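You operate a simulated robot arm through the tools that you are given. There is no shell and no other tool. Be economical: measure what you need, move in short steps, check, and stop when the job is done.

Carry out the task below with a simulated two-armed robot. There is one attempt and no reset: what you move stays moved.

## Task
Take the cap off the waste bottle and lay it down on the left end of the bench.

It is judged by the outcome, as a careful person would: the job done as asked, and still so three seconds after it is handed in. It fails if anything else is knocked over, pushed out of place, dropped, spilled or broken. Lids that push on must go on centred and level and be pressed home; caps that screw on are set level and turned clockwise until they are tight.

## Robot
Two 7-joint arms with two-finger parallel grippers on one trunk, on a base that drives. Base frame: it is fixed to the floor where the robot stands at the start and does not move with it; the origin is under the middle of the robot, x ahead of it, y to its left, z up. Lengths are in m, angles in rad, forces in N, time in s.
The left shoulder is at the start at [0.05, 0.161, 1.173], the right one opposite. With the tool pointing down near the work surface each hand reaches from about 0.24 to 0.68 m from the robot's upright axis, wherever it stands, measured 20 degrees to its own side. Payload 3.43 kg a hand.
The TCP of each hand is the grasp point between the finger pads, 0.03 m short of the fingertips. In the tool frame z runs along the fingers and y along their closing line. The gripper opens to 0.094 m. The fingers are 0.028 m wide and 0.01 m thick; the gripper's body (0.05 by 0.096 m) begins 0.055 m behind the TCP.
Orientation is told as [roll, pitch, yaw] about the base's x, y, z axes, in that order, counted from this pose: with the fingers straight down and closing along the base's y, the tool's x points along the base's -x, its y along +y and its z along -z.

## Interface
- The arms move only by the tool jog_arm. It takes "left_targets", "right_targets" or both (then of equal length, played together; a hand with none holds still); each is a list of rows, each an object of numbers (a shift or turn left out is 0, a gripper value left out holds the last): "tx", "ty", "tz": the shift along the base's x, y, z in units of 300 mm (1.0 is 300 mm); "wx", "wy", "wz": the turn, a rotation vector about the base's x, y, z in units of 180 degrees (1.0 is 180 degrees); "claw": the opening, from 0 (shut) to 1 (fully open). In form: [{"tx": .., "ty": .., "tz": .., "wx": .., "wy": .., "wz": .., "claw": ..}, ...]. A call has 1 to 20 rows; each row is the pose to reach, as a shift and turn from the pose commanded when the call began. A call with a number of a shift or a turn outside -1 to 1 is refused whole. Each row takes 0.2 s and may step no farther than 0.05 m and 0.15 rad from the row before; otherwise, or with a gripper value out of range, the whole call is refused. Where a pose cannot be reached the arm comes as near as it can. A force on the tool above 40 N (or 10 N above the force at the start of the call, whichever is more), or a blocked arm, ends the call early, and 0.2 s more pass. The fingers move at their own pace (about 0.045 m/s each) and stop on an object; they squeeze with about 33 N. The grip force told is the motor's: it shows also when the fingers shut on nothing. Time passes only in rows, and 0.2 s behind the last, so rows that repeat a pose let the fingers close. The reply holds the time, the measured pose of the TCP, the force on the tool along the base axes, the opening and the grip force, in the units named above and with some noise, with the torque about the TCP (base axes, N m) and any sound that the robot's microphone picked up.
- Cameras (640 x 400 px; columns grow to the right, rows downward): "scene" is now at [0.1342, -0.0075, 1.3276]; the picture's right is [-0.10, -1.00, 0.00], its down [-0.27, 0.03, -0.96] and it looks along [0.96, -0.09, -0.27] (base axes); focal length 214 px, centre (320, 200). "left" rides on the left gripper at [0.076, -0.014, -0.103] in its tool frame; the picture's right is [0.18, 0.98, 0.00], its down [-0.75, 0.14, -0.64] and it looks along [-0.63, 0.12, 0.77] (tool axes); focal length 243 px, centre (320, 200). "right" rides on the right gripper at [0.076, 0.014, -0.102] in its tool frame; the picture's right is [-0.18, 0.98, 0.00], its down [-0.75, -0.14, -0.64] and it looks along [-0.63, -0.12, 0.77] (tool axes); focal length 243 px, centre (320, 200).
- capture(camera): a new picture of that camera. It takes no simulated time.
- slide_trunk(by): slides the trunk up (or, below 0, down) by that many m; the arms and the scene camera ride with it, the base frame stays. It gives what a move gives, with no picture.
- steer(legs): drives the robot by 1 to 6 legs, each [ahead, left, turn to the left] in m, m and rad, along the robot's own axes; the way and the turn of a leg run together, so that a leg with both is an arc; at most 1.5 m and 3.142 rad a leg. The arms and the cameras ride along, it lands a little off, and it stops where it bumps. It gives what a move gives.
- head_to(pan, tilt): turns the head with the scene camera to pan (to the left, within 1.396 rad either way) and tilt (down, from -0.506 to 1.204), counted from straight ahead of the robot. It gives what a move gives.
- pixel_to_xyz(camera, pixels): there is no depth. For up to 12 entries [column, row, z] of the newest picture of that camera ("zoom" is the newest enlarged one), the place [x, y] in the base frame at which the ray of that pixel passes the height z, good to about 0.002 m. It takes no simulated time.
- enlarge(camera, box): a new picture of the part [left, top, right, bottom] of that camera's present view, enlarged. It takes no simulated time.
- finish_job(): hands the job in; it is judged then, once.

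Keep the steps short. Do not move on a guess: measure, check each grasp and each placing, and mend mistakes. In all there are 80 turns and 70 pictures (those below and enlarged ones count). Leave the grippers open and the arms clear of the work at the hand-in unless told otherwise, and finish with a single line.

The tools are called after "Request:" by a JSON object that holds its "method" and its "body". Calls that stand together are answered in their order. jog_arm: Moves the arms, as the interface text tells. Its arguments: {"type":"object","properties":{"left_targets":{"type":"array","items":{"type":"object","properties":{"tx":{"type":"number"},"ty":{"type":"number"},"tz":{"type":"number"},"wx":{"type":"number"},"wy":{"type":"number"},"wz":{"type":"number"},"claw":{"type":"number"}}}},"right_targets":{"type":"array","items":{"type":"object","properties":{"tx":{"type":"number"},"ty":{"type":"number"},"tz":{"type":"number"},"wx":{"type":"number"},"wy":{"type":"number"},"wz":{"type":"number"},"claw":{"type":"number"}}}}},"required":[]} The other tools are called the same way: slide_trunk (by) slides the trunk up or down; steer (legs) drives the base; head_to (pan, tilt) turns the head that bears the scene camera; capture (camera) takes a picture; pixel_to_xyz (camera, pixels) gives the place at which the rays of pixels pass given heights; enlarge (camera, box) takes an enlarged picture of a part of a camera's view; finish_job () hands the job in.

At the start:

```text
clock: 0.0
left_tcp_pos: [0.3826, 0.149, 1.3831]
left_tcp_rot: [0.0, 0.001, 0.0]
left_force: [-0.4, -1.1, 0.3]
left_torque: [0.0, -0.01, 0.0]
left_grip_width: 0.094
left_finger_force: 0.1
right_tcp_pos: [0.3254, -0.121, 1.2538]
right_tcp_rot: [0.001, 0.0, 0.0]
right_force: [0.6, 0.1, -0.1]
right_torque: [0.02, -0.02, -0.02]
right_grip_width: 0.094
right_finger_force: 0.0
trunk travel left (down, up): [-0.2, 0.067]
robot x, y, heading: [-0.0006, -0.0006, 0.003]
head pan, tilt: [-0.098, 0.276]
```

scene: 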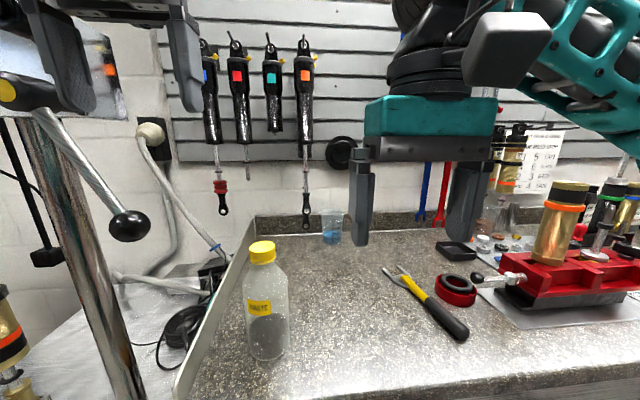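
right: 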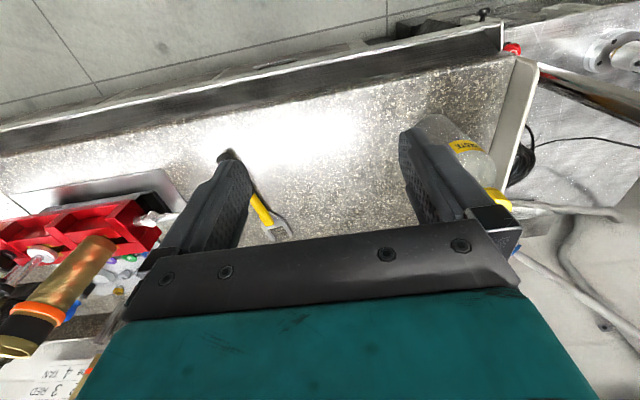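
left: 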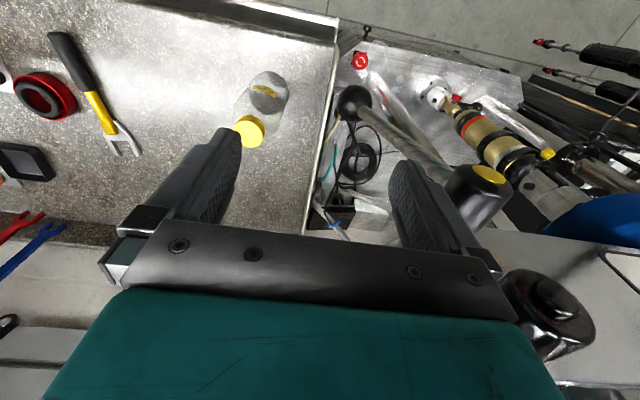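

The waste bottle (yellow cap near scene pixel (262,252)) stands on the bench's left part. I enlarge it in two cameras to triangulate its height.

Request:
{"method": "enlarge", "body": {"camera": "scene", "box": [180, 210, 340, 370]}}

Request:
{"method": "enlarge", "body": {"camera": "left", "box": [200, 50, 340, 170]}}

Request:
{"method": "pixel_to_xyz", "body": {"camera": "scene", "pixels": [[262, 246, 1.0], [262, 246, 1.1], [262, 246, 1.15], [267, 355, 0.85], [267, 355, 0.9], [267, 355, 0.95], [181, 395, 0.9], [252, 225, 0.9]]}}

Request:
{"method": "pixel_to_xyz", "body": {"camera": "left", "pixels": [[250, 131, 1.0], [250, 131, 1.1], [250, 131, 1.15], [268, 85, 0.9], [335, 30, 0.9], [305, 230, 0.9]]}}

```text
2.50 times, centred on (260, 290) of scene
```

zoom: 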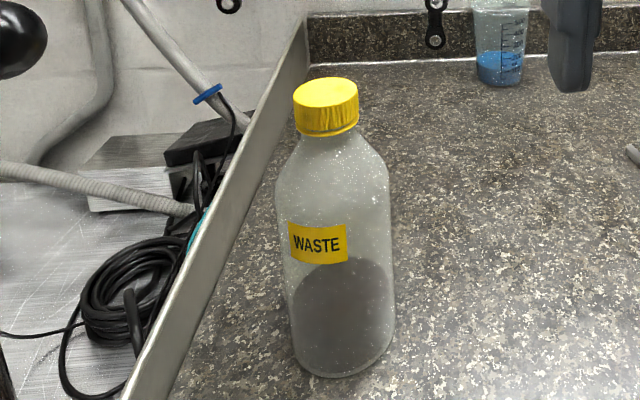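

```text
3.33 times, centred on (270, 110) of left
```

zoom: 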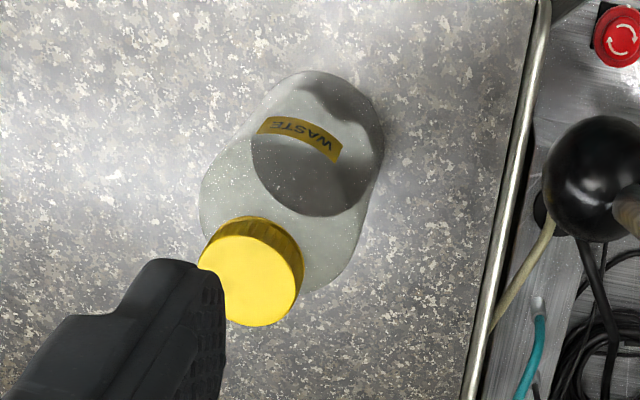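

```text
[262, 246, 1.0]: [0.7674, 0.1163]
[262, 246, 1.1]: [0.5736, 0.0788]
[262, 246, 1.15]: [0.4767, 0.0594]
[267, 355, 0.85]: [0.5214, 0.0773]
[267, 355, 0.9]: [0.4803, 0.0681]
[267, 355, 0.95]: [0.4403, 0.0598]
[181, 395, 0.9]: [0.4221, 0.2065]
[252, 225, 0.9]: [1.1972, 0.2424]
```

```text
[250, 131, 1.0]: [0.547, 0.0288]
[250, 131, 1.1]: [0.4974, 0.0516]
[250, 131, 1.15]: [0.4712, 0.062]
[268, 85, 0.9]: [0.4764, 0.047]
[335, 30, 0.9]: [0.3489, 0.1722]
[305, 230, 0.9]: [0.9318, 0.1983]
```

The cap's top rays agree at about (0.473, 0.060, 1.15). Now the bench height: I compare fork tip rays and bottle-base rays from both cameras.

Request:
{"method": "capture", "body": {"camera": "scene"}}

Request:
{"method": "capture", "body": {"camera": "left"}}

Request:
{"method": "pixel_to_xyz", "body": {"camera": "scene", "pixels": [[384, 268, 0.9], [384, 268, 0.95], [384, 268, 1.0], [267, 361, 0.9], [267, 361, 0.95], [262, 247, 1.14], [262, 247, 1.15], [262, 247, 1.16], [466, 338, 0.95], [466, 338, 0.9], [175, 395, 0.95], [254, 216, 0.95]]}}

Request:
{"method": "pixel_to_xyz", "body": {"camera": "left", "pixels": [[137, 152, 0.9], [137, 152, 0.95], [137, 152, 1.0], [270, 71, 0.9], [270, 71, 0.95], [251, 132, 1.14], [251, 132, 1.15], [251, 132, 1.16], [335, 30, 0.95], [305, 230, 0.95], [60, 35, 0.95]]}}

```text
64 pictures are left
```

scene: 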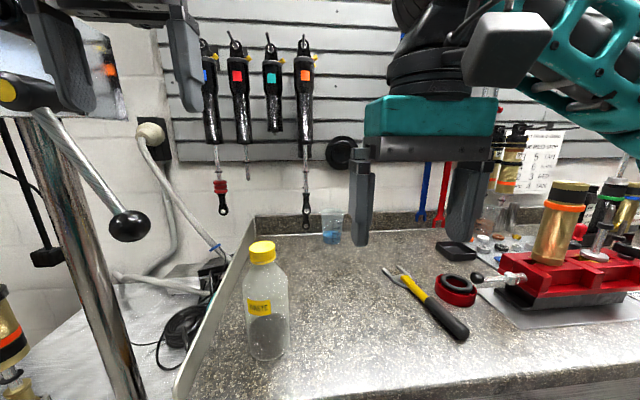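

```text
63 pictures are left
```

left: 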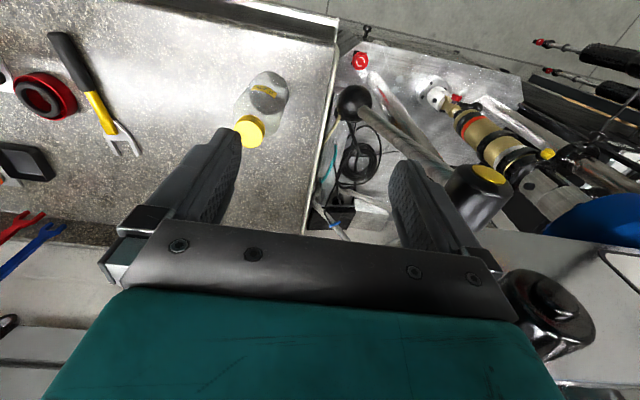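

```text
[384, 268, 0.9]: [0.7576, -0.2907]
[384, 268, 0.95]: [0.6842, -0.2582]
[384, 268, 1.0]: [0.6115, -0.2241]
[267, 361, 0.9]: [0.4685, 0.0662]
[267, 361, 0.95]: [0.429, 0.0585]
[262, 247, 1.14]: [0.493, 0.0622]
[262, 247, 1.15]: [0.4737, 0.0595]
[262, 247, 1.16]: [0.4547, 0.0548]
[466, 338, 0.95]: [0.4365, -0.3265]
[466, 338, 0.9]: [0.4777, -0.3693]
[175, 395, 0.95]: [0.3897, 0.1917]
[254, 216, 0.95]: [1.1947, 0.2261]
```

```text
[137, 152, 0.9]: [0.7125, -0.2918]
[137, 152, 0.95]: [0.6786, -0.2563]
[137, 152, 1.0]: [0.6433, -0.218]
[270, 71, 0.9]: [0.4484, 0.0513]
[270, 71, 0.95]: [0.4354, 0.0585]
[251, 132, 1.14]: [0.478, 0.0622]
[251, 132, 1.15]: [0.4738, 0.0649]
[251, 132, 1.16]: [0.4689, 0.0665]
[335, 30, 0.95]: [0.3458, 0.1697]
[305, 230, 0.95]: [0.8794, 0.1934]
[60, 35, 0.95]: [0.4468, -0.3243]
```

Bench top is at about z 0.945, the bottle axis about (0.473, 0.061), cap z about 1.12 to 1.15, and the body about 0.087 wide. The plan is to hold the body with the right hand and unscrew the cap from above with the left. I back the base up 0.1 m first to give both arms room.

Request:
{"method": "steer", "body": {"legs": [[-0.1, 0, 0]]}}

```text
clock: 1.1
left_tcp_pos: [0.2823, 0.1502, 1.3827]
left_tcp_rot: [-0.001, -0.002, 0.001]
left_force: [-0.6, -0.2, -0.4]
left_torque: [-0.01, -0.01, -0.01]
left_grip_width: 0.0939
left_finger_force: 0.0
right_tcp_pos: [0.2267, -0.1198, 1.2541]
right_tcp_rot: [0.004, -0.001, -0.001]
right_force: [0.6, 0.0, 0.5]
right_torque: [0.03, -0.03, -0.02]
right_grip_width: 0.0938
right_finger_force: 0.0
trunk travel left (down, up): [-0.2, 0.067]
robot x, y, heading: [-0.0966, 0.0004, -0.001]
head pan, tilt: [-0.098, 0.276]
```

Base is at x=-0.097. Now I pitch the right hand's fingers up towards forward by 65°, shifting it forward 0.12 m, far above the bench.

Request:
{"method": "jog_arm", "body": {"right_targets": [{"tx": 0.05, "wy": -0.045}, {"tx": 0.1, "wy": -0.09}, {"tx": 0.15, "wy": -0.135}, {"tx": 0.2, "wy": -0.18}, {"tx": 0.25, "wy": -0.225}, {"tx": 0.3, "wy": -0.27}, {"tx": 0.35, "wy": -0.315}, {"tx": 0.4, "wy": -0.36}, {"tx": 0.4, "wy": -0.36}]}}

```text
clock: 3.1
left_tcp_pos: [0.2848, 0.1488, 1.3835]
left_tcp_rot: [0.0, -0.001, 0.001]
left_force: [0.1, -0.2, 0.1]
left_torque: [-0.02, -0.02, 0.04]
left_grip_width: 0.0938
left_finger_force: 0.1
right_tcp_pos: [0.3471, -0.1198, 1.2548]
right_tcp_rot: [0.003, -1.134, 0.0]
right_force: [-0.1, 0.0, 0.0]
right_torque: [-0.04, 0.0, -0.02]
right_grip_width: 0.0942
right_finger_force: 0.1
trunk travel left (down, up): [-0.2, 0.067]
robot x, y, heading: [-0.0955, -0.0026, -0.001]
head pan, tilt: [-0.098, 0.276]
```

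Pitch reached. Next, yaw 40° left, then descend to a pre-approach about 0.13 m short of the bottle at z≈1.045, stopping to look before closing in.

Request:
{"method": "jog_arm", "body": {"right_targets": [{"wz": 0.0445}, {"wz": 0.089, "ty": 0.05, "tz": -0.1}, {"wz": 0.1335, "ty": 0.1, "tz": -0.2}, {"wz": 0.178, "ty": 0.15, "tz": -0.3}, {"wz": 0.222, "ty": 0.2, "tz": -0.4}, {"wz": 0.222, "tx": 0.03, "ty": 0.25, "tz": -0.5}, {"wz": 0.222, "tx": 0.06, "ty": 0.3, "tz": -0.6}, {"wz": 0.222, "tx": 0.06, "ty": 0.3, "tz": -0.6}]}}

Request:
{"method": "capture", "body": {"camera": "scene"}}

Request:
{"method": "capture", "body": {"camera": "right"}}

```text
clock: 4.9
left_tcp_pos: [0.2836, 0.1496, 1.3831]
left_tcp_rot: [0.001, 0.0, 0.0]
left_force: [-0.1, -0.6, -0.7]
left_torque: [-0.03, 0.0, -0.02]
left_grip_width: 0.0942
left_finger_force: 0.0
right_tcp_pos: [0.3662, -0.0304, 1.0713]
right_tcp_rot: [0.003, -1.133, 0.696]
right_force: [-0.9, -0.6, -0.8]
right_torque: [0.01, 0.0, 0.0]
right_grip_width: 0.0941
right_finger_force: 0.0
trunk travel left (down, up): [-0.2, 0.067]
robot x, y, heading: [-0.0934, 0.0009, 0.001]
head pan, tilt: [-0.098, 0.276]
```

```text
62 pictures are left
```

scene: 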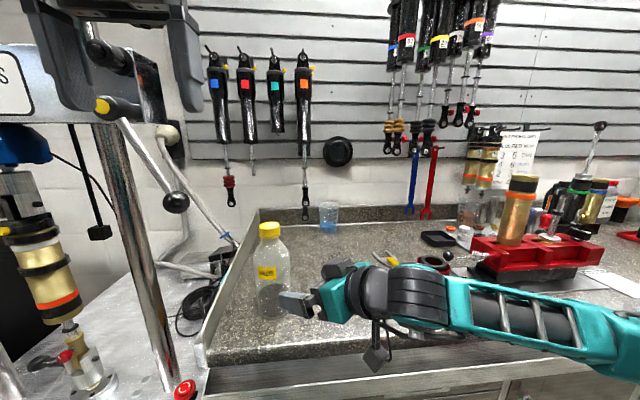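

```text
61 pictures are left
```

right: 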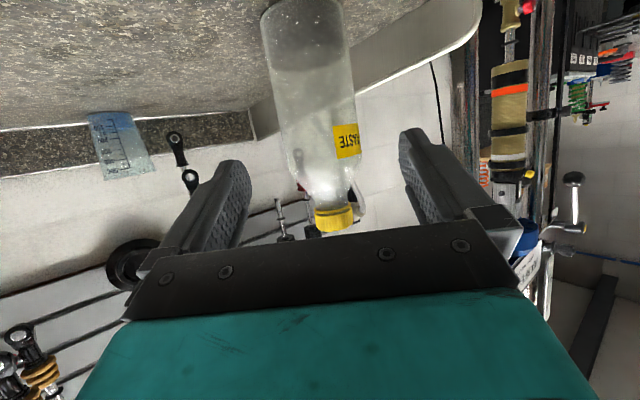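

The bottle lies between the finger lines in the right view (neck near column 335), and the camera on the wrist clears the bench. I refine the bottle axis with enlarged views.

Request:
{"method": "enlarge", "body": {"camera": "scene", "box": [220, 210, 330, 330]}}

Request:
{"method": "pixel_to_xyz", "body": {"camera": "scene", "pixels": [[269, 227, 1.15], [269, 227, 1.14], [251, 275, 1.045], [290, 275, 1.045], [271, 275, 1.045], [272, 319, 0.945]]}}

Request:
{"method": "pixel_to_xyz", "body": {"camera": "right", "pixels": [[337, 213, 1.13], [318, 150, 1.06], [285, 150, 1.06], [353, 150, 1.06], [310, 60, 1.0]]}}

```text
3.33 times, centred on (275, 270) of scene
```

zoom: 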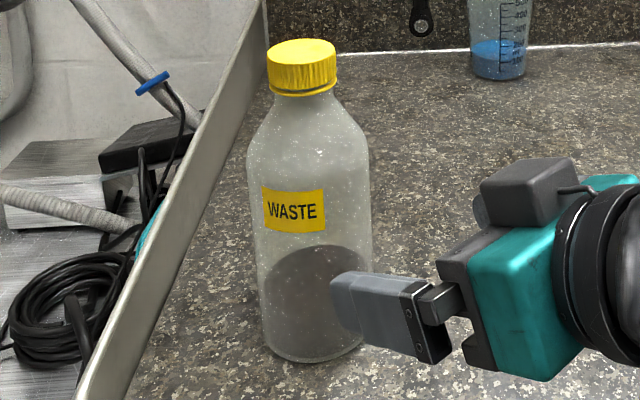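

```text
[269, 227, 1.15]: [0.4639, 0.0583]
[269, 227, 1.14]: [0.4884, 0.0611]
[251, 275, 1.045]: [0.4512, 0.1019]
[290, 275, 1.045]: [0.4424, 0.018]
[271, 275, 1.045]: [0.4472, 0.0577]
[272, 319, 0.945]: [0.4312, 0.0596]
```

```text
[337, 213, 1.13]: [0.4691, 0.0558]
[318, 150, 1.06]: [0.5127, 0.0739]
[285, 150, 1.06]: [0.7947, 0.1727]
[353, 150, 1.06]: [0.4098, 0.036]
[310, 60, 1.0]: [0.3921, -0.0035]
```

Computed alignment is good (lateral error <1 mm), but the clearance is only ~4 mm each side, so I check with an enlarged right view.

Request:
{"method": "enlarge", "body": {"camera": "right", "box": [220, 0, 420, 240]}}

```text
1.67 times, centred on (320, 120) of right
```

zoom: 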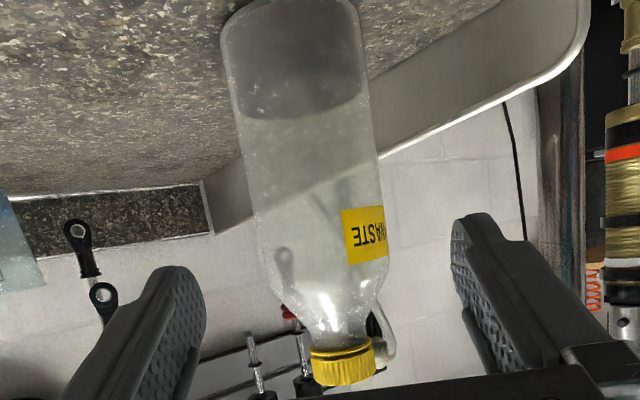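

I read the bottle axis at right pixels (313,90), (321,138), and cap (333,219); checking their rays.

Request:
{"method": "pixel_to_xyz", "body": {"camera": "right", "pixels": [[313.4, 90, 1.02], [321, 138, 1.06], [321, 138, 1.055], [333, 219, 1.135], [305.5, 48, 0.97], [260, 165, 1.07], [395, 165, 1.07]]}}

```text
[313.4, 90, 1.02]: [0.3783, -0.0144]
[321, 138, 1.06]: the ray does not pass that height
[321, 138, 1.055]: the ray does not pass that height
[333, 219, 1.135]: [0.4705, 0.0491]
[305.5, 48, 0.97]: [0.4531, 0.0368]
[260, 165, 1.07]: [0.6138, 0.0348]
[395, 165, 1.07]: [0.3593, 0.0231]
```

The right camera puts the bottle about 5 mm to the right of the gripper's centre plane. I shift sideways 5 mm, advance 5 cm, lower to z≈1.045 and look again.

Request:
{"method": "jog_arm", "body": {"right_targets": [{"tx": 0.011, "ty": -0.013, "tz": -0.087}, {"tx": 0.075, "ty": 0.04, "tz": -0.087}, {"tx": 0.138, "ty": 0.094, "tz": -0.087}, {"tx": 0.138, "ty": 0.094, "tz": -0.087}]}}

Request:
{"method": "enlarge", "body": {"camera": "right", "box": [180, 0, 460, 240]}}

Request:
{"method": "enlarge", "body": {"camera": "scene", "box": [220, 210, 330, 330]}}

```text
clock: 5.9
left_tcp_pos: [0.2849, 0.1488, 1.384]
left_tcp_rot: [0.001, 0.0, -0.001]
left_force: [-0.6, 0.1, -0.1]
left_torque: [-0.02, -0.03, 0.0]
left_grip_width: 0.0939
left_finger_force: 0.1
right_tcp_pos: [0.4071, -0.0012, 1.048]
right_tcp_rot: [0.003, -1.132, 0.698]
right_force: [-0.2, -1.3, -1.2]
right_torque: [-0.02, 0.03, -0.02]
right_grip_width: 0.0942
right_finger_force: 0.1
trunk travel left (down, up): [-0.2, 0.067]
robot x, y, heading: [-0.0946, -0.0006, 0.001]
head pan, tilt: [-0.098, 0.276]
```

```text
1.67 times, centred on (320, 120) of right
```

zoom: 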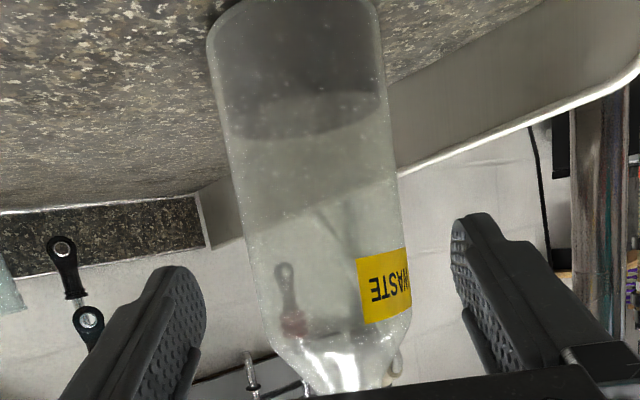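

```text
3.33 times, centred on (275, 270) of scene
```

zoom: 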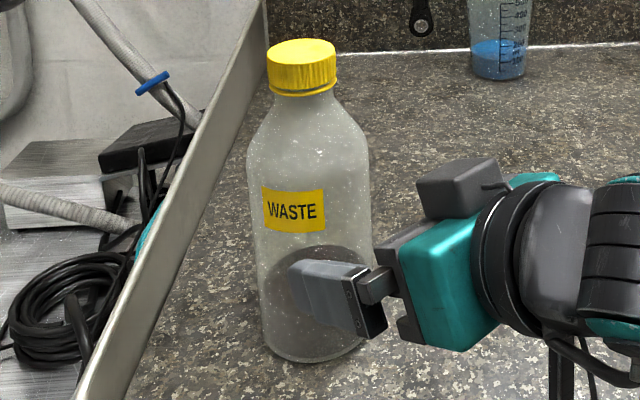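

Offset is now only about 1 mm. I trim 1 mm and advance half way (4 cm), with the fingers passing either side of the body, then check.

Request:
{"method": "jog_arm", "body": {"right_targets": [{"tx": 0.002, "ty": -0.003}, {"tx": 0.053, "ty": 0.04}, {"tx": 0.104, "ty": 0.083}, {"tx": 0.104, "ty": 0.083}]}}

Request:
{"method": "capture", "body": {"camera": "right"}}

Request:
{"method": "enlarge", "body": {"camera": "scene", "box": [220, 210, 330, 330]}}

```text
clock: 6.9
left_tcp_pos: [0.2839, 0.1488, 1.3836]
left_tcp_rot: [0.0, -0.001, -0.001]
left_force: [0.1, 0.4, -0.3]
left_torque: [-0.01, 0.01, -0.01]
left_grip_width: 0.094
left_finger_force: 0.2
right_tcp_pos: [0.4381, 0.0234, 1.048]
right_tcp_rot: [0.006, -1.131, 0.694]
right_force: [-0.6, -0.4, -0.4]
right_torque: [-0.01, 0.01, -0.01]
right_grip_width: 0.094
right_finger_force: 0.0
trunk travel left (down, up): [-0.2, 0.067]
robot x, y, heading: [-0.0988, -0.004, -0.001]
head pan, tilt: [-0.098, 0.276]
```

```text
56 pictures are left
```

right: 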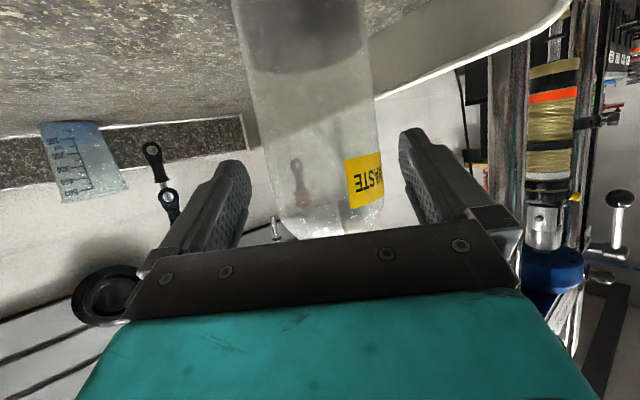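

```text
3.33 times, centred on (275, 270) of scene
```

zoom: 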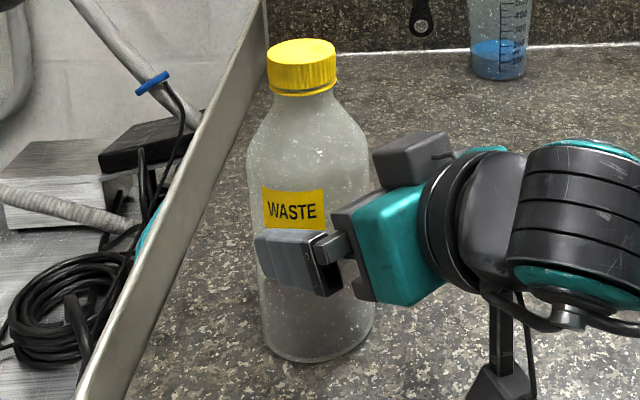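

Bottle unmoved and centred (edges 265 to 379 at row 145). I advance the last 3.6 cm.

Request:
{"method": "jog_arm", "body": {"right_targets": [{"tx": 0.046, "ty": 0.0385}, {"tx": 0.092, "ty": 0.077}, {"tx": 0.092, "ty": 0.077}]}}

Request:
{"method": "capture", "body": {"camera": "right"}}

Request:
{"method": "enlarge", "body": {"camera": "scene", "box": [220, 210, 330, 330]}}

```text
clock: 7.7
left_tcp_pos: [0.2842, 0.1487, 1.3843]
left_tcp_rot: [0.0, 0.0, 0.0]
left_force: [-0.1, 0.4, 0.4]
left_torque: [-0.02, 0.04, -0.02]
left_grip_width: 0.0937
left_finger_force: 0.1
right_tcp_pos: [0.4656, 0.0459, 1.0483]
right_tcp_rot: [0.002, -1.132, 0.695]
right_force: [0.9, 1.0, -0.6]
right_torque: [0.03, -0.01, -0.03]
right_grip_width: 0.094
right_finger_force: 0.1
trunk travel left (down, up): [-0.2, 0.067]
robot x, y, heading: [-0.0953, -0.0037, -0.003]
head pan, tilt: [-0.098, 0.276]
```

```text
54 pictures are left
```

right: 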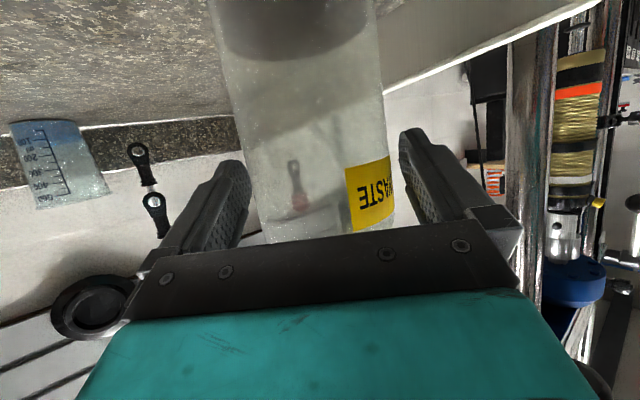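

```text
3.33 times, centred on (275, 270) of scene
```

zoom: 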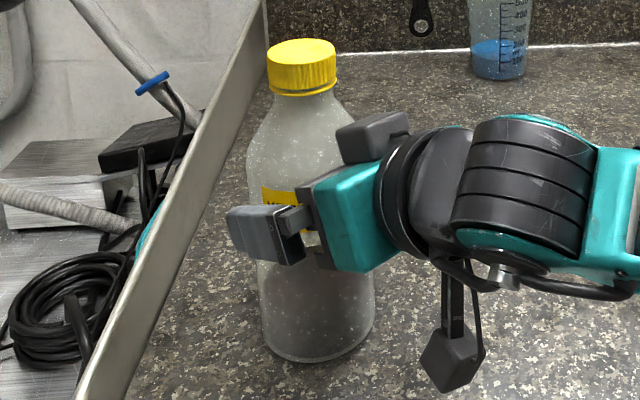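

Centred, no contact force. Now I close the right gripper on the body.

Request:
{"method": "jog_arm", "body": {"right_targets": [{"claw": 0.8}, {"claw": 0.8}, {"claw": 0.8}, {"claw": 0.8}]}}

Request:
{"method": "capture", "body": {"camera": "scene"}}

```text
clock: 8.7
left_tcp_pos: [0.2825, 0.1492, 1.3837]
left_tcp_rot: [0.0, 0.0, 0.0]
left_force: [-0.9, 0.6, -0.5]
left_torque: [-0.02, -0.03, -0.05]
left_grip_width: 0.0941
left_finger_force: 0.1
right_tcp_pos: [0.4646, 0.0464, 1.0487]
right_tcp_rot: [0.002, -1.132, 0.695]
right_force: [0.8, -0.3, 1.6]
right_torque: [0.1, -0.13, -0.06]
right_grip_width: 0.0802
right_finger_force: 32.1
trunk travel left (down, up): [-0.2, 0.067]
robot x, y, heading: [-0.0962, 0.0011, 0.004]
head pan, tilt: [-0.098, 0.276]
```

```text
52 pictures are left
```

scene: 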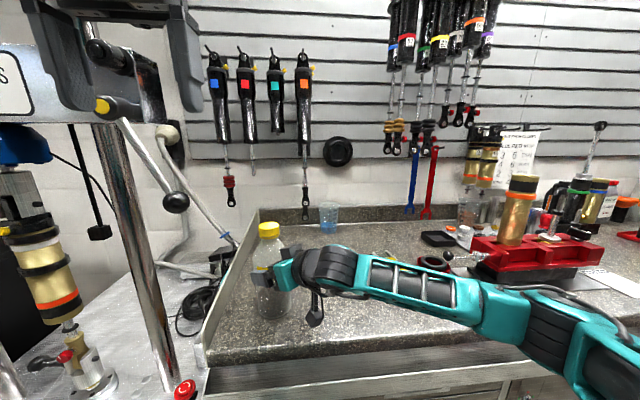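

Grip is firm (0.080 wide, 32 N) and the bottle is still upright. Next the left hand goes above the cap, staying about 7 cm clear of it, to look.

Request:
{"method": "jog_arm", "body": {"left_targets": [{"tx": 0.1, "ty": -0.05}, {"tx": 0.2, "ty": -0.1, "tz": -0.03}, {"tx": 0.3, "ty": -0.15, "tz": -0.1}, {"tx": 0.4, "ty": -0.2, "tz": -0.18}, {"tx": 0.5, "ty": -0.25, "tz": -0.26}, {"tx": 0.58, "ty": -0.29, "tz": -0.34}, {"tx": 0.635, "ty": -0.307, "tz": -0.4}, {"tx": 0.635, "ty": -0.307, "tz": -0.4}]}}

Request:
{"method": "capture", "body": {"camera": "left"}}

Request:
{"method": "capture", "body": {"camera": "scene"}}

```text
clock: 10.5
left_tcp_pos: [0.4556, 0.0529, 1.2571]
left_tcp_rot: [0.001, 0.0, 0.0]
left_force: [0.1, -0.6, 0.3]
left_torque: [-0.02, 0.01, 0.06]
left_grip_width: 0.0943
left_finger_force: 0.0
left hand out of reach, approached as far as the arm can: row 6, 7, 8
right_tcp_pos: [0.4652, 0.0451, 1.048]
right_tcp_rot: [0.005, -1.132, 0.694]
right_force: [1.0, 0.0, 1.5]
right_torque: [0.09, -0.02, 0.03]
right_grip_width: 0.0798
right_finger_force: 32.8
trunk travel left (down, up): [-0.2, 0.067]
robot x, y, heading: [-0.0972, 0.002, 0.002]
head pan, tilt: [-0.098, 0.276]
```

```text
51 pictures are left
```

left: 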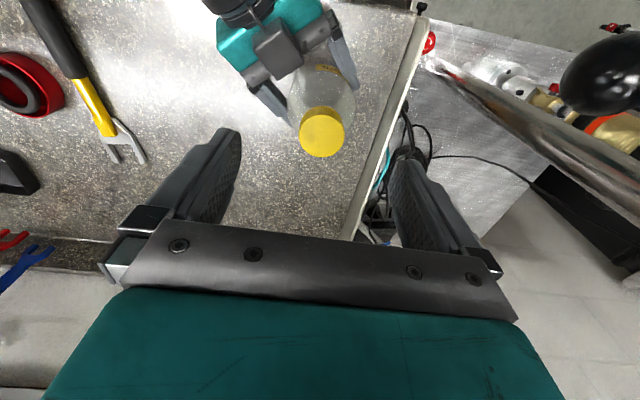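

```text
50 pictures are left
```

scene: 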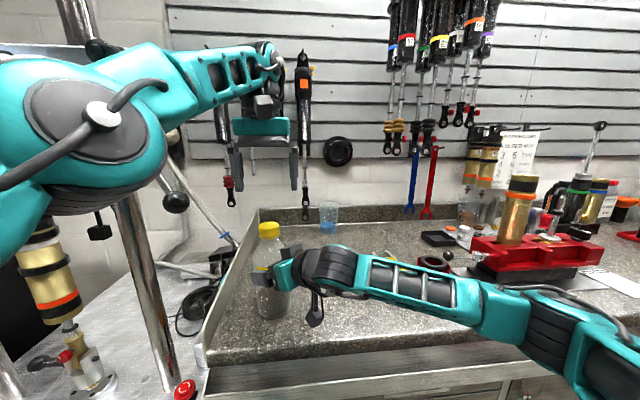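

The hand stopped 2 cm short in x at this height; it should reach further lower down. I locate the cap from the left camera: cap top centre near (322,131).

Request:
{"method": "pixel_to_xyz", "body": {"camera": "left", "pixels": [[322, 131, 1.15], [322, 131, 1.14], [299, 131, 1.15], [345, 131, 1.15]]}}

Request:
{"method": "jog_arm", "body": {"left_targets": [{"tz": -0.05}, {"tz": -0.1}, {"tz": -0.1}]}}

Request:
{"method": "enlarge", "body": {"camera": "left", "box": [240, 40, 400, 180]}}

```text
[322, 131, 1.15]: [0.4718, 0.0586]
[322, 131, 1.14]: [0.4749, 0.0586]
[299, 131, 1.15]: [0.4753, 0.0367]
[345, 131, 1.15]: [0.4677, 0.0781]
```

```text
clock: 11.3
left_tcp_pos: [0.4547, 0.0557, 1.2295]
left_tcp_rot: [0.0, -0.001, -0.001]
left_force: [-0.2, 0.9, -1.3]
left_torque: [0.0, 0.0, -0.06]
left_grip_width: 0.0938
left_finger_force: 0.0
right_tcp_pos: [0.4637, 0.0454, 1.0472]
right_tcp_rot: [0.002, -1.13, 0.695]
right_force: [-0.6, 0.0, 2.0]
right_torque: [0.11, 0.02, 0.02]
right_grip_width: 0.0799
right_finger_force: 32.9
trunk travel left (down, up): [-0.2, 0.067]
robot x, y, heading: [-0.0972, -0.0003, -0.0]
head pan, tilt: [-0.098, 0.276]
```

```text
2.86 times, centred on (320, 110) of left
```

zoom: 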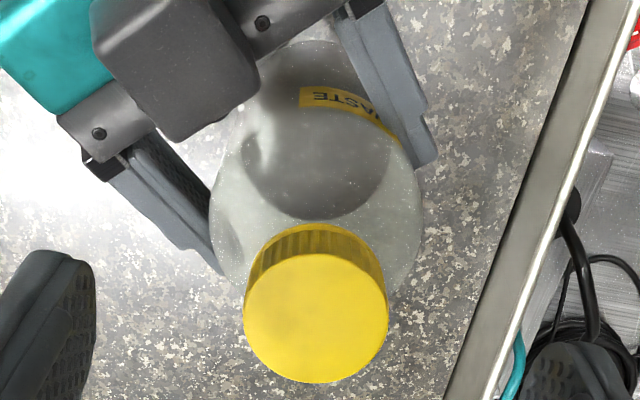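

Reference follows the reached pose. I compute the cap centre (zoom (316,318)) and how far the right hand's top block (zoom corners (258,90), (180,140), (250,40)) is from the cap.

Request:
{"method": "pixel_to_xyz", "body": {"camera": "zoom", "pixels": [[316, 318, 1.15], [316, 318, 1.145], [258, 90, 1.12], [180, 140, 1.12], [258, 90, 1.15], [180, 140, 1.15], [245, 318, 1.15], [388, 318, 1.15]]}}

Request:
{"method": "enlarge", "body": {"camera": "scene", "box": [220, 200, 330, 320]}}

Request:
{"method": "pixel_to_xyz", "body": {"camera": "zoom", "pixels": [[300, 90, 1.15]]}}

```text
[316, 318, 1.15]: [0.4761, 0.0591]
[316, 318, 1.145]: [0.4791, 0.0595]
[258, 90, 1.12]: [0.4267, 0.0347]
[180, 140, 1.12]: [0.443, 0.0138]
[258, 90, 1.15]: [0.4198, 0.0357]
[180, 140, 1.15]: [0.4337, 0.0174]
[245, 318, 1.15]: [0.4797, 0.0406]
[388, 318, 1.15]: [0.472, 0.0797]
```

```text
3.33 times, centred on (275, 260) of scene
```

zoom: 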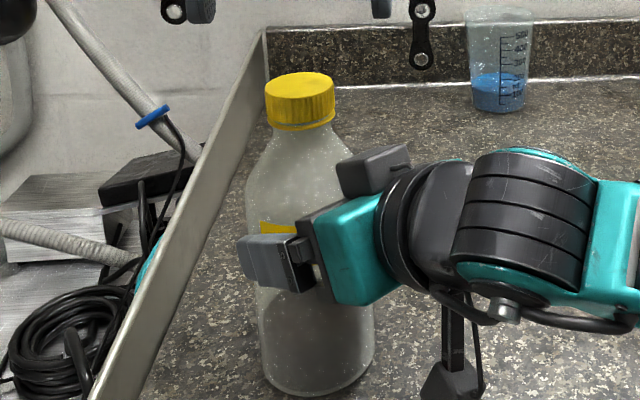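

```text
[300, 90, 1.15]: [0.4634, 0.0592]
```

Cap centre ≈ (0.475, 0.059), about 40 mm wide. The block on the right hand is about 5 cm from the axis, so I limit the opening to 0.066. I turn the left hand -85° (for a long counterclockwise stroke) and centre it above the cap.

Request:
{"method": "jog_arm", "body": {"left_targets": [{"tx": 0.03, "ty": 0.005, "wz": -0.047, "claw": 0.7}, {"tx": 0.067, "ty": 0.011, "wz": -0.094}, {"tx": 0.067, "ty": 0.011, "wz": -0.141}, {"tx": 0.067, "ty": 0.011, "wz": -0.188}, {"tx": 0.067, "ty": 0.011, "wz": -0.235}, {"tx": 0.067, "ty": 0.011, "wz": -0.282}, {"tx": 0.067, "ty": 0.011, "wz": -0.329}, {"tx": 0.067, "ty": 0.011, "wz": -0.376}, {"tx": 0.067, "ty": 0.011, "wz": -0.423}, {"tx": 0.067, "ty": 0.011, "wz": -0.47}, {"tx": 0.067, "ty": 0.011, "wz": -0.47}]}}

Request:
{"method": "capture", "body": {"camera": "left"}}

```text
clock: 13.7
left_tcp_pos: [0.2541, 0.0136, 1.1777]
left_tcp_rot: [0.0, -0.001, -1.473]
left_force: [0.5, -0.7, 0.2]
left_torque: [-0.01, -0.01, -0.04]
left_grip_width: 0.0659
left_finger_force: 0.1
left hand out of reach, approached as far as the arm can: row 2, 3, 4, 5, 6, 7, 8, 9, 10, 11
right_tcp_pos: [0.4638, 0.0453, 1.0476]
right_tcp_rot: [0.0, -1.13, 0.697]
right_force: [-0.2, -1.0, 2.2]
right_torque: [0.06, 0.17, 0.03]
right_grip_width: 0.0801
right_finger_force: 32.9
trunk travel left (down, up): [-0.2, 0.067]
robot x, y, heading: [-0.0971, -0.0016, -0.001]
head pan, tilt: [-0.098, 0.276]
```

```text
47 pictures are left
```

left: 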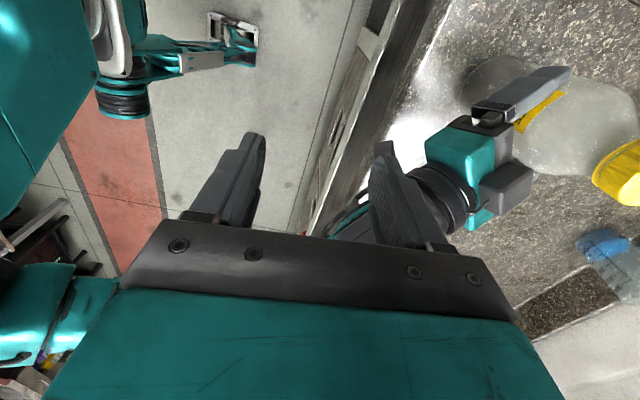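

The extended arm couldn't hold that yaw at that reach, so the hand drew back to (0.254, 0.014); no contact was felt. I lift it clear and to the left while undoing the yaw, then will bring the base closer.

Request:
{"method": "jog_arm", "body": {"left_targets": [{"tz": 0.1, "ty": 0.02}, {"tz": 0.2, "ty": 0.06}, {"tz": 0.3, "ty": 0.12, "wz": 0.047}, {"tz": 0.4, "ty": 0.18, "wz": 0.094}, {"tz": 0.5, "ty": 0.24, "wz": 0.141}, {"tz": 0.6, "ty": 0.3, "wz": 0.188}, {"tz": 0.65, "ty": 0.36, "tx": 0.03, "wz": 0.235}, {"tz": 0.65, "ty": 0.42, "tx": 0.06, "wz": 0.282}, {"tz": 0.65, "ty": 0.45, "tx": 0.1, "wz": 0.329}, {"tz": 0.65, "ty": 0.45, "tx": 0.1, "wz": 0.376}, {"tz": 0.65, "ty": 0.45, "tx": 0.1, "wz": 0.423}, {"tz": 0.65, "ty": 0.45, "tx": 0.1, "wz": 0.469}, {"tz": 0.65, "ty": 0.45, "tx": 0.1, "wz": 0.469}]}}

Request:
{"method": "capture", "body": {"camera": "scene"}}

```text
clock: 16.5
left_tcp_pos: [0.2791, 0.1592, 1.378]
left_tcp_rot: [0.002, 0.0, -0.001]
left_force: [-0.3, 0.4, -0.4]
left_torque: [0.01, 0.0, 0.04]
left_grip_width: 0.0656
left_finger_force: 0.1
left hand out of reach, approached as far as the arm can: row 1, 2, 3
right_tcp_pos: [0.4649, 0.0458, 1.0492]
right_tcp_rot: [0.001, -1.131, 0.697]
right_force: [0.7, -0.4, 2.0]
right_torque: [0.13, -0.02, 0.01]
right_grip_width: 0.0804
right_finger_force: 32.3
trunk travel left (down, up): [-0.2, 0.067]
robot x, y, heading: [-0.0973, -0.0, -0.004]
head pan, tilt: [-0.098, 0.276]
```

```text
46 pictures are left
```

scene: 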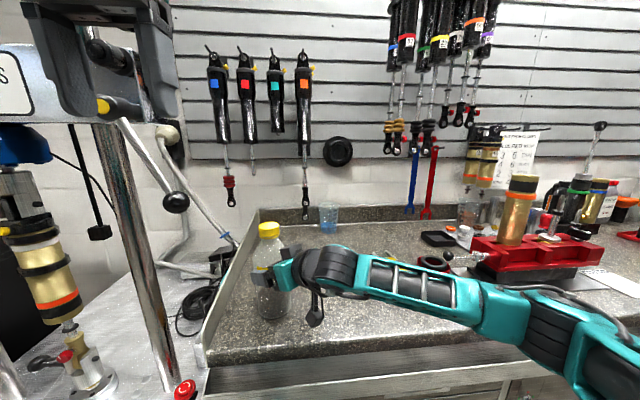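

No harm done. I release the bottle with the right hand and back straight off, then further right, so that the base can come forward safely.

Request:
{"method": "jog_arm", "body": {"right_targets": [{"claw": 1.0}, {"claw": 1.0}, {"claw": 1.0}, {"tx": -0.05, "ty": -0.042}, {"tx": -0.1, "ty": -0.084}, {"tx": -0.15, "ty": -0.126}, {"tx": -0.2, "ty": -0.168}, {"tx": -0.25, "ty": -0.21}, {"tx": -0.307, "ty": -0.257}, {"tx": -0.36, "ty": -0.37}, {"tx": -0.417, "ty": -0.487}, {"tx": -0.417, "ty": -0.487}]}}

Request:
{"method": "enlarge", "body": {"camera": "scene", "box": [200, 180, 400, 340]}}

```text
clock: 19.1
left_tcp_pos: [0.281, 0.1589, 1.3783]
left_tcp_rot: [0.0, 0.0, -0.002]
left_force: [0.1, 1.1, 0.4]
left_torque: [-0.03, -0.02, -0.01]
left_grip_width: 0.066
left_finger_force: 0.0
right_tcp_pos: [0.3435, -0.0999, 1.0474]
right_tcp_rot: [0.003, -1.131, 0.695]
right_force: [-0.6, -0.5, -0.4]
right_torque: [0.0, -0.01, 0.01]
right_grip_width: 0.0938
right_finger_force: 0.0
trunk travel left (down, up): [-0.2, 0.067]
robot x, y, heading: [-0.097, 0.0017, -0.002]
head pan, tilt: [-0.098, 0.276]
```

```text
2.50 times, centred on (300, 260) of scene
```

zoom: 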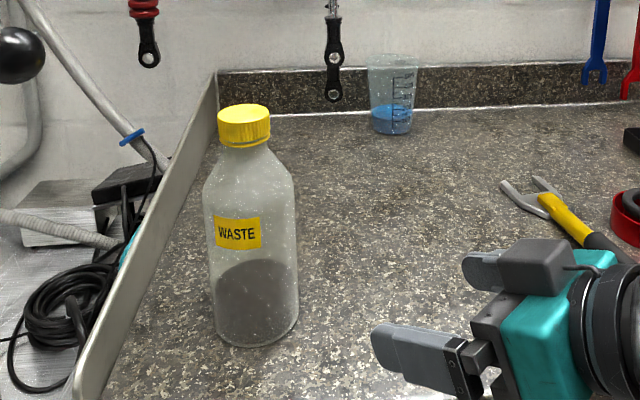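

Bottle stands untouched. I drive forward 0.07 m and then raise the trunk 0.06 m so the left hand can reach over the cap.

Request:
{"method": "steer", "body": {"legs": [[0.07, 0, 0]]}}

Request:
{"method": "slide_trunk", "body": {"by": 0.06}}

```text
clock: 20.1
left_tcp_pos: [0.3508, 0.1588, 1.378]
left_tcp_rot: [0.0, -0.001, -0.004]
left_force: [0.6, 0.3, 0.2]
left_torque: [0.0, 0.02, 0.03]
left_grip_width: 0.0656
left_finger_force: 0.0
right_tcp_pos: [0.4137, -0.1006, 1.0479]
right_tcp_rot: [0.004, -1.13, 0.695]
right_force: [-0.1, 0.3, 0.3]
right_torque: [0.0, 0.0, 0.01]
right_grip_width: 0.094
right_finger_force: 0.2
trunk travel left (down, up): [-0.2, 0.067]
robot x, y, heading: [-0.0276, 0.0011, -0.003]
head pan, tilt: [-0.098, 0.276]
```

```text
clock: 21.1
left_tcp_pos: [0.3498, 0.16, 1.4378]
left_tcp_rot: [0.001, -0.001, -0.003]
left_force: [-0.9, -0.4, 0.0]
left_torque: [-0.04, 0.03, 0.02]
left_grip_width: 0.0659
left_finger_force: 0.0
right_tcp_pos: [0.4134, -0.0998, 1.1084]
right_tcp_rot: [0.003, -1.13, 0.695]
right_force: [0.5, 0.4, 0.8]
right_torque: [-0.01, -0.02, 0.02]
right_grip_width: 0.0942
right_finger_force: 0.1
trunk travel left (down, up): [-0.26, 0.007]
robot x, y, heading: [-0.0308, -0.002, -0.003]
head pan, tilt: [-0.098, 0.276]
```

Now I move the left hand above the cap again (z 1.24), then test a modest -25° yaw.

Request:
{"method": "jog_arm", "body": {"left_targets": [{"tx": 0.07, "ty": -0.055, "tz": -0.11}, {"tx": 0.14, "ty": -0.11, "tz": -0.22}, {"tx": 0.21, "ty": -0.167, "tz": -0.33}, {"tx": 0.28, "ty": -0.223, "tz": -0.44}, {"tx": 0.35, "ty": -0.28, "tz": -0.55}, {"tx": 0.417, "ty": -0.333, "tz": -0.66}, {"tx": 0.417, "ty": -0.333, "tz": -0.66, "wz": -0.047}, {"tx": 0.417, "ty": -0.333, "tz": -0.66, "wz": -0.094}, {"tx": 0.417, "ty": -0.333, "tz": -0.66, "wz": -0.14}, {"tx": 0.417, "ty": -0.333, "tz": -0.66, "wz": -0.14}]}}

```text
clock: 23.6
left_tcp_pos: [0.4503, 0.043, 1.2613]
left_tcp_rot: [0.029, -0.038, -0.463]
left_force: [-0.8, 0.7, -0.5]
left_torque: [0.0, 0.03, -0.02]
left_grip_width: 0.0659
left_finger_force: 0.1
right_tcp_pos: [0.3937, -0.1073, 1.1153]
right_tcp_rot: [-0.013, -1.15, 0.712]
right_force: [0.0, -0.4, 0.0]
right_torque: [0.04, 0.01, 0.03]
right_grip_width: 0.0941
right_finger_force: 0.1
trunk travel left (down, up): [-0.26, 0.007]
robot x, y, heading: [-0.033, 0.0011, 0.001]
head pan, tilt: [-0.098, 0.276]
stopped in row 10 (left hand): the arm was blocked; the commanded pose is now the measured one
```

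The left arm was blocked and the right hand shifted slightly: the arms probably touch. I look.

Request:
{"method": "capture", "body": {"camera": "scene"}}

Request:
{"method": "capture", "body": {"camera": "left"}}

Request:
{"method": "capture", "body": {"camera": "right"}}

```text
44 pictures are left
```

scene: 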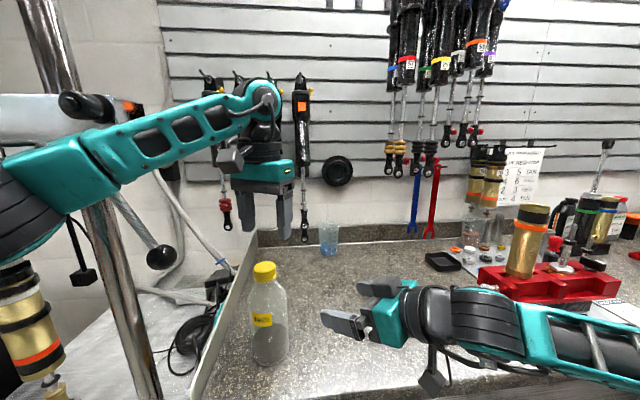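

```text
43 pictures are left
```

left: 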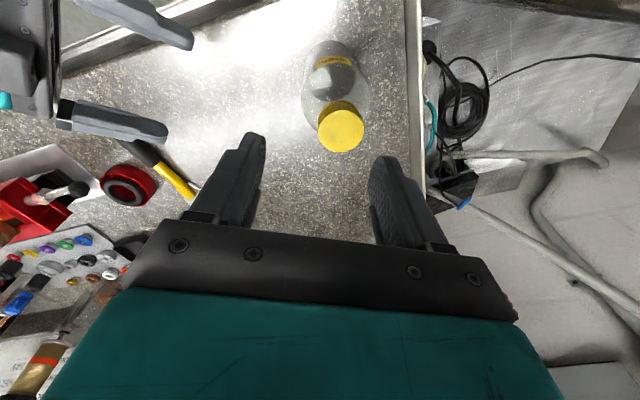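

```text
42 pictures are left
```

right: 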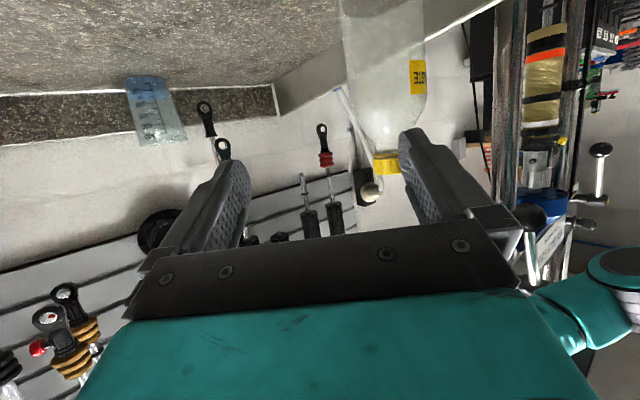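

No tool-tip contact is visible, so it's likely the elbows. I tilt the head down to see between the arms.

Request:
{"method": "head_to", "body": {"pan": 0.3, "tilt": 1.0}}

Request:
{"method": "capture", "body": {"camera": "scene"}}

Request:
{"method": "head_to", "body": {"pan": -0.6, "tilt": 0.9}}

Request:
{"method": "capture", "body": {"camera": "scene"}}

```text
clock: 24.6
left_tcp_pos: [0.4498, 0.0436, 1.2595]
left_tcp_rot: [0.032, -0.032, -0.461]
left_force: [0.4, 0.3, -1.1]
left_torque: [-0.03, 0.03, -0.03]
left_grip_width: 0.0657
left_finger_force: 0.1
right_tcp_pos: [0.3933, -0.108, 1.1165]
right_tcp_rot: [-0.019, -1.154, 0.712]
right_force: [0.5, -0.1, -0.2]
right_torque: [-0.02, 0.0, 0.04]
right_grip_width: 0.094
right_finger_force: 0.0
trunk travel left (down, up): [-0.26, 0.007]
robot x, y, heading: [-0.0282, -0.0006, 0.0]
head pan, tilt: [0.3, 1.0]
```

```text
41 pictures are left
```

scene: 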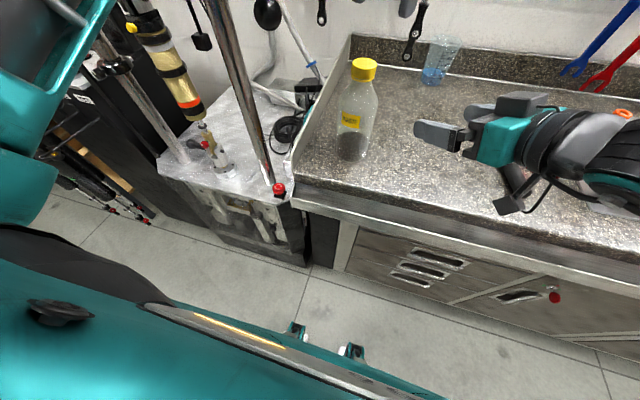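

```text
clock: 25.8
left_tcp_pos: [0.4502, 0.0424, 1.2591]
left_tcp_rot: [0.031, -0.034, -0.464]
left_force: [0.4, 0.3, 0.6]
left_torque: [0.02, -0.02, 0.01]
left_grip_width: 0.0658
left_finger_force: 0.2
right_tcp_pos: [0.395, -0.1086, 1.1161]
right_tcp_rot: [-0.015, -1.156, 0.71]
right_force: [1.2, 0.0, -1.3]
right_torque: [0.01, 0.03, 0.0]
right_grip_width: 0.0939
right_finger_force: 0.0
trunk travel left (down, up): [-0.26, 0.007]
robot x, y, heading: [-0.027, -0.0011, -0.004]
head pan, tilt: [-0.6, 0.901]
```

```text
40 pictures are left
```

scene: 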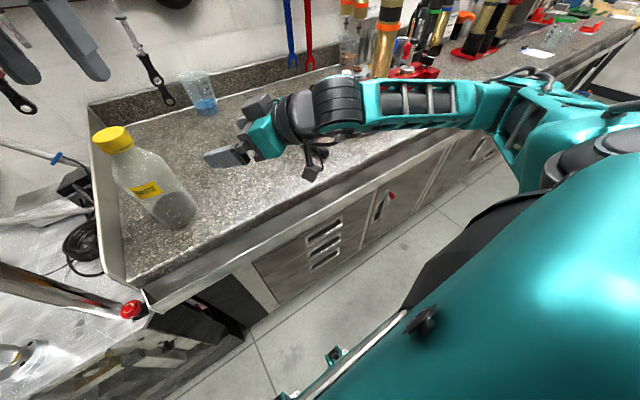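

Nothing obvious there. I look at both upper arms by panning wider.

Request:
{"method": "head_to", "body": {"pan": 0.9, "tilt": 0.35}}

Request:
{"method": "capture", "body": {"camera": "scene"}}

Request:
{"method": "head_to", "body": {"pan": 0.0, "tilt": 0.0}}

Request:
{"method": "capture", "body": {"camera": "scene"}}

```text
clock: 27.4
left_tcp_pos: [0.4498, 0.0414, 1.2588]
left_tcp_rot: [0.031, -0.033, -0.464]
left_force: [0.8, -0.2, -0.7]
left_torque: [-0.01, 0.0, 0.0]
left_grip_width: 0.0661
left_finger_force: 0.0
right_tcp_pos: [0.3954, -0.1093, 1.1161]
right_tcp_rot: [-0.014, -1.154, 0.708]
right_force: [-1.0, -1.2, 0.3]
right_torque: [0.01, 0.02, -0.02]
right_grip_width: 0.0939
right_finger_force: 0.0
trunk travel left (down, up): [-0.26, 0.007]
robot x, y, heading: [-0.0295, 0.0016, -0.002]
head pan, tilt: [0.901, 0.351]
```

```text
39 pictures are left
```

scene: 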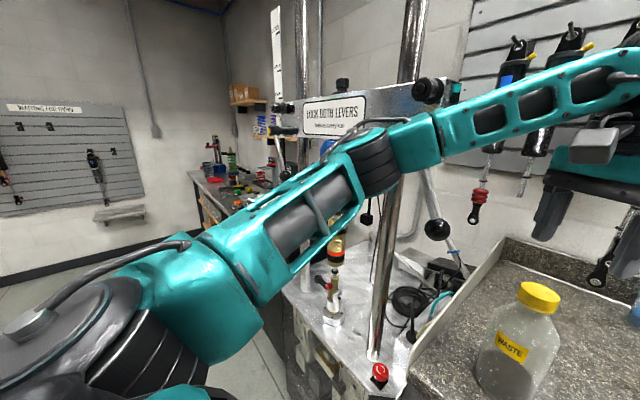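

```text
clock: 28.6
left_tcp_pos: [0.4502, 0.0421, 1.2585]
left_tcp_rot: [0.032, -0.032, -0.465]
left_force: [-0.3, 0.2, 0.0]
left_torque: [0.03, 0.03, 0.05]
left_grip_width: 0.0658
left_finger_force: 0.1
right_tcp_pos: [0.3957, -0.1095, 1.1167]
right_tcp_rot: [-0.011, -1.155, 0.708]
right_force: [0.3, 0.1, -0.2]
right_torque: [0.0, -0.02, 0.02]
right_grip_width: 0.0939
right_finger_force: 0.0
trunk travel left (down, up): [-0.26, 0.007]
robot x, y, heading: [-0.0297, -0.0009, 0.003]
head pan, tilt: [0.0, 0.0]
```

```text
38 pictures are left
```

scene: 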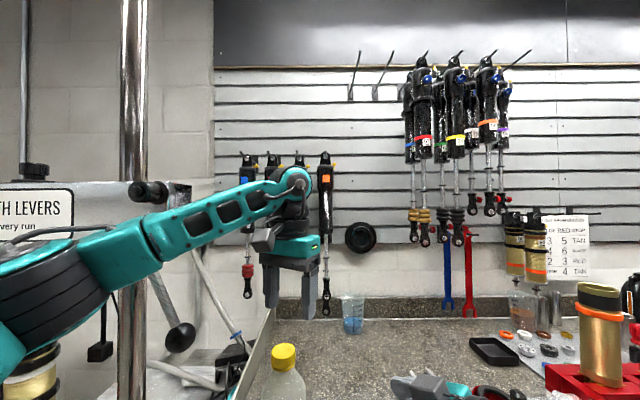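

The left arm isn't near the post or other objects. I back the left hand off a little (up, back, yaw undone) and see whether the right hand springs back.

Request:
{"method": "jog_arm", "body": {"left_targets": [{"tz": 0.05, "tx": -0.03, "wz": 0.04}, {"tz": 0.1, "tx": -0.06, "wz": 0.08}, {"tz": 0.15, "tx": -0.1, "ty": 0.05, "wz": 0.12}, {"tz": 0.2, "tx": -0.13, "ty": 0.1, "wz": 0.147}, {"tz": 0.2, "tx": -0.13, "ty": 0.1, "wz": 0.147}]}}

Request:
{"method": "capture", "body": {"camera": "scene"}}

```text
clock: 29.8
left_tcp_pos: [0.4334, 0.0794, 1.3079]
left_tcp_rot: [0.012, -0.015, 0.008]
left_force: [0.6, 0.3, 0.1]
left_torque: [-0.02, 0.02, 0.01]
left_grip_width: 0.0659
left_finger_force: 0.0
right_tcp_pos: [0.4114, -0.1042, 1.1092]
right_tcp_rot: [0.007, -1.136, 0.69]
right_force: [-0.2, 0.6, 0.2]
right_torque: [0.0, 0.01, -0.03]
right_grip_width: 0.0939
right_finger_force: 0.0
trunk travel left (down, up): [-0.26, 0.007]
robot x, y, heading: [-0.0261, 0.0015, 0.002]
head pan, tilt: [0.0, 0.0]
```

```text
37 pictures are left
```

scene: 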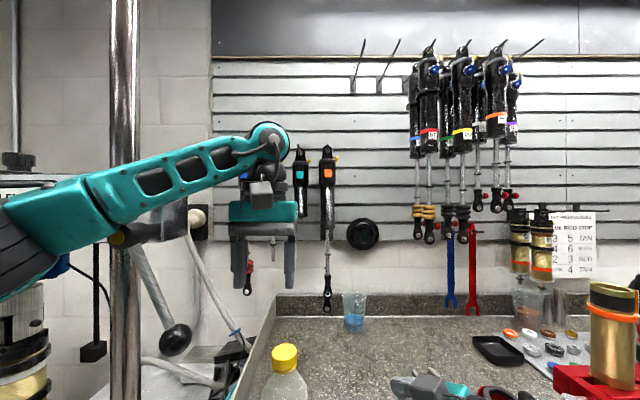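

The right hand sprang back: the whole robot was being pushed back, so the left elbow is pressing on the press's post on the left (roughly (0.45, 0.32)). I drive straight back to free it, then sideways to the right to keep the elbow clear.

Request:
{"method": "steer", "body": {"legs": [[-0.1, 0, 0]]}}

Request:
{"method": "capture", "body": {"camera": "scene"}}

```text
clock: 31.0
left_tcp_pos: [0.331, 0.0832, 1.3066]
left_tcp_rot: [0.01, -0.014, 0.008]
left_force: [-1.4, 0.3, 1.4]
left_torque: [0.01, -0.03, 0.05]
left_grip_width: 0.0656
left_finger_force: 0.0
right_tcp_pos: [0.31, -0.1026, 1.109]
right_tcp_rot: [0.001, -1.132, 0.695]
right_force: [0.3, -0.8, -1.1]
right_torque: [-0.03, 0.01, -0.01]
right_grip_width: 0.0941
right_finger_force: 0.1
trunk travel left (down, up): [-0.26, 0.007]
robot x, y, heading: [-0.1293, 0.0028, -0.002]
head pan, tilt: [0.0, 0.0]
```

```text
36 pictures are left
```

scene: 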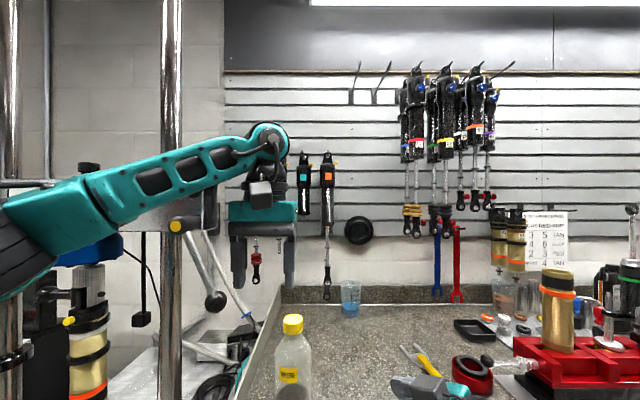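

Freed. I return the head to its earlier angle and compare the press lever with the earlier picture to be sure it wasn't moved.

Request:
{"method": "head_to", "body": {"pan": -0.098, "tilt": 0.276}}

Request:
{"method": "capture", "body": {"camera": "scene"}}

```text
clock: 31.8
left_tcp_pos: [0.332, 0.0849, 1.3056]
left_tcp_rot: [0.009, -0.014, 0.007]
left_force: [0.4, 0.1, 0.6]
left_torque: [0.04, 0.05, -0.02]
left_grip_width: 0.0657
left_finger_force: 0.0
right_tcp_pos: [0.3093, -0.1016, 1.1079]
right_tcp_rot: [0.003, -1.132, 0.694]
right_force: [0.6, -0.4, 0.0]
right_torque: [0.02, 0.0, 0.02]
right_grip_width: 0.0943
right_finger_force: 0.1
trunk travel left (down, up): [-0.26, 0.007]
robot x, y, heading: [-0.132, 0.0009, -0.002]
head pan, tilt: [-0.098, 0.276]
```

```text
35 pictures are left
```

scene: 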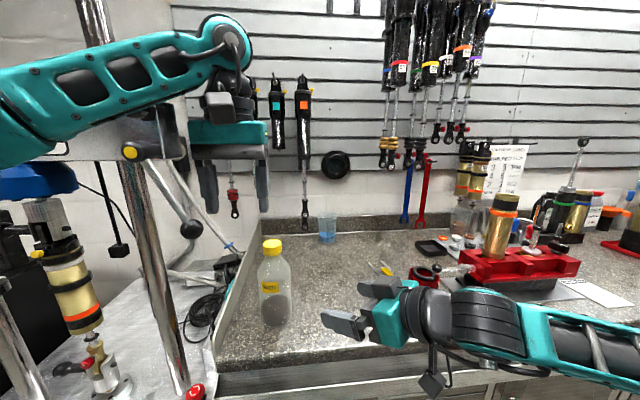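

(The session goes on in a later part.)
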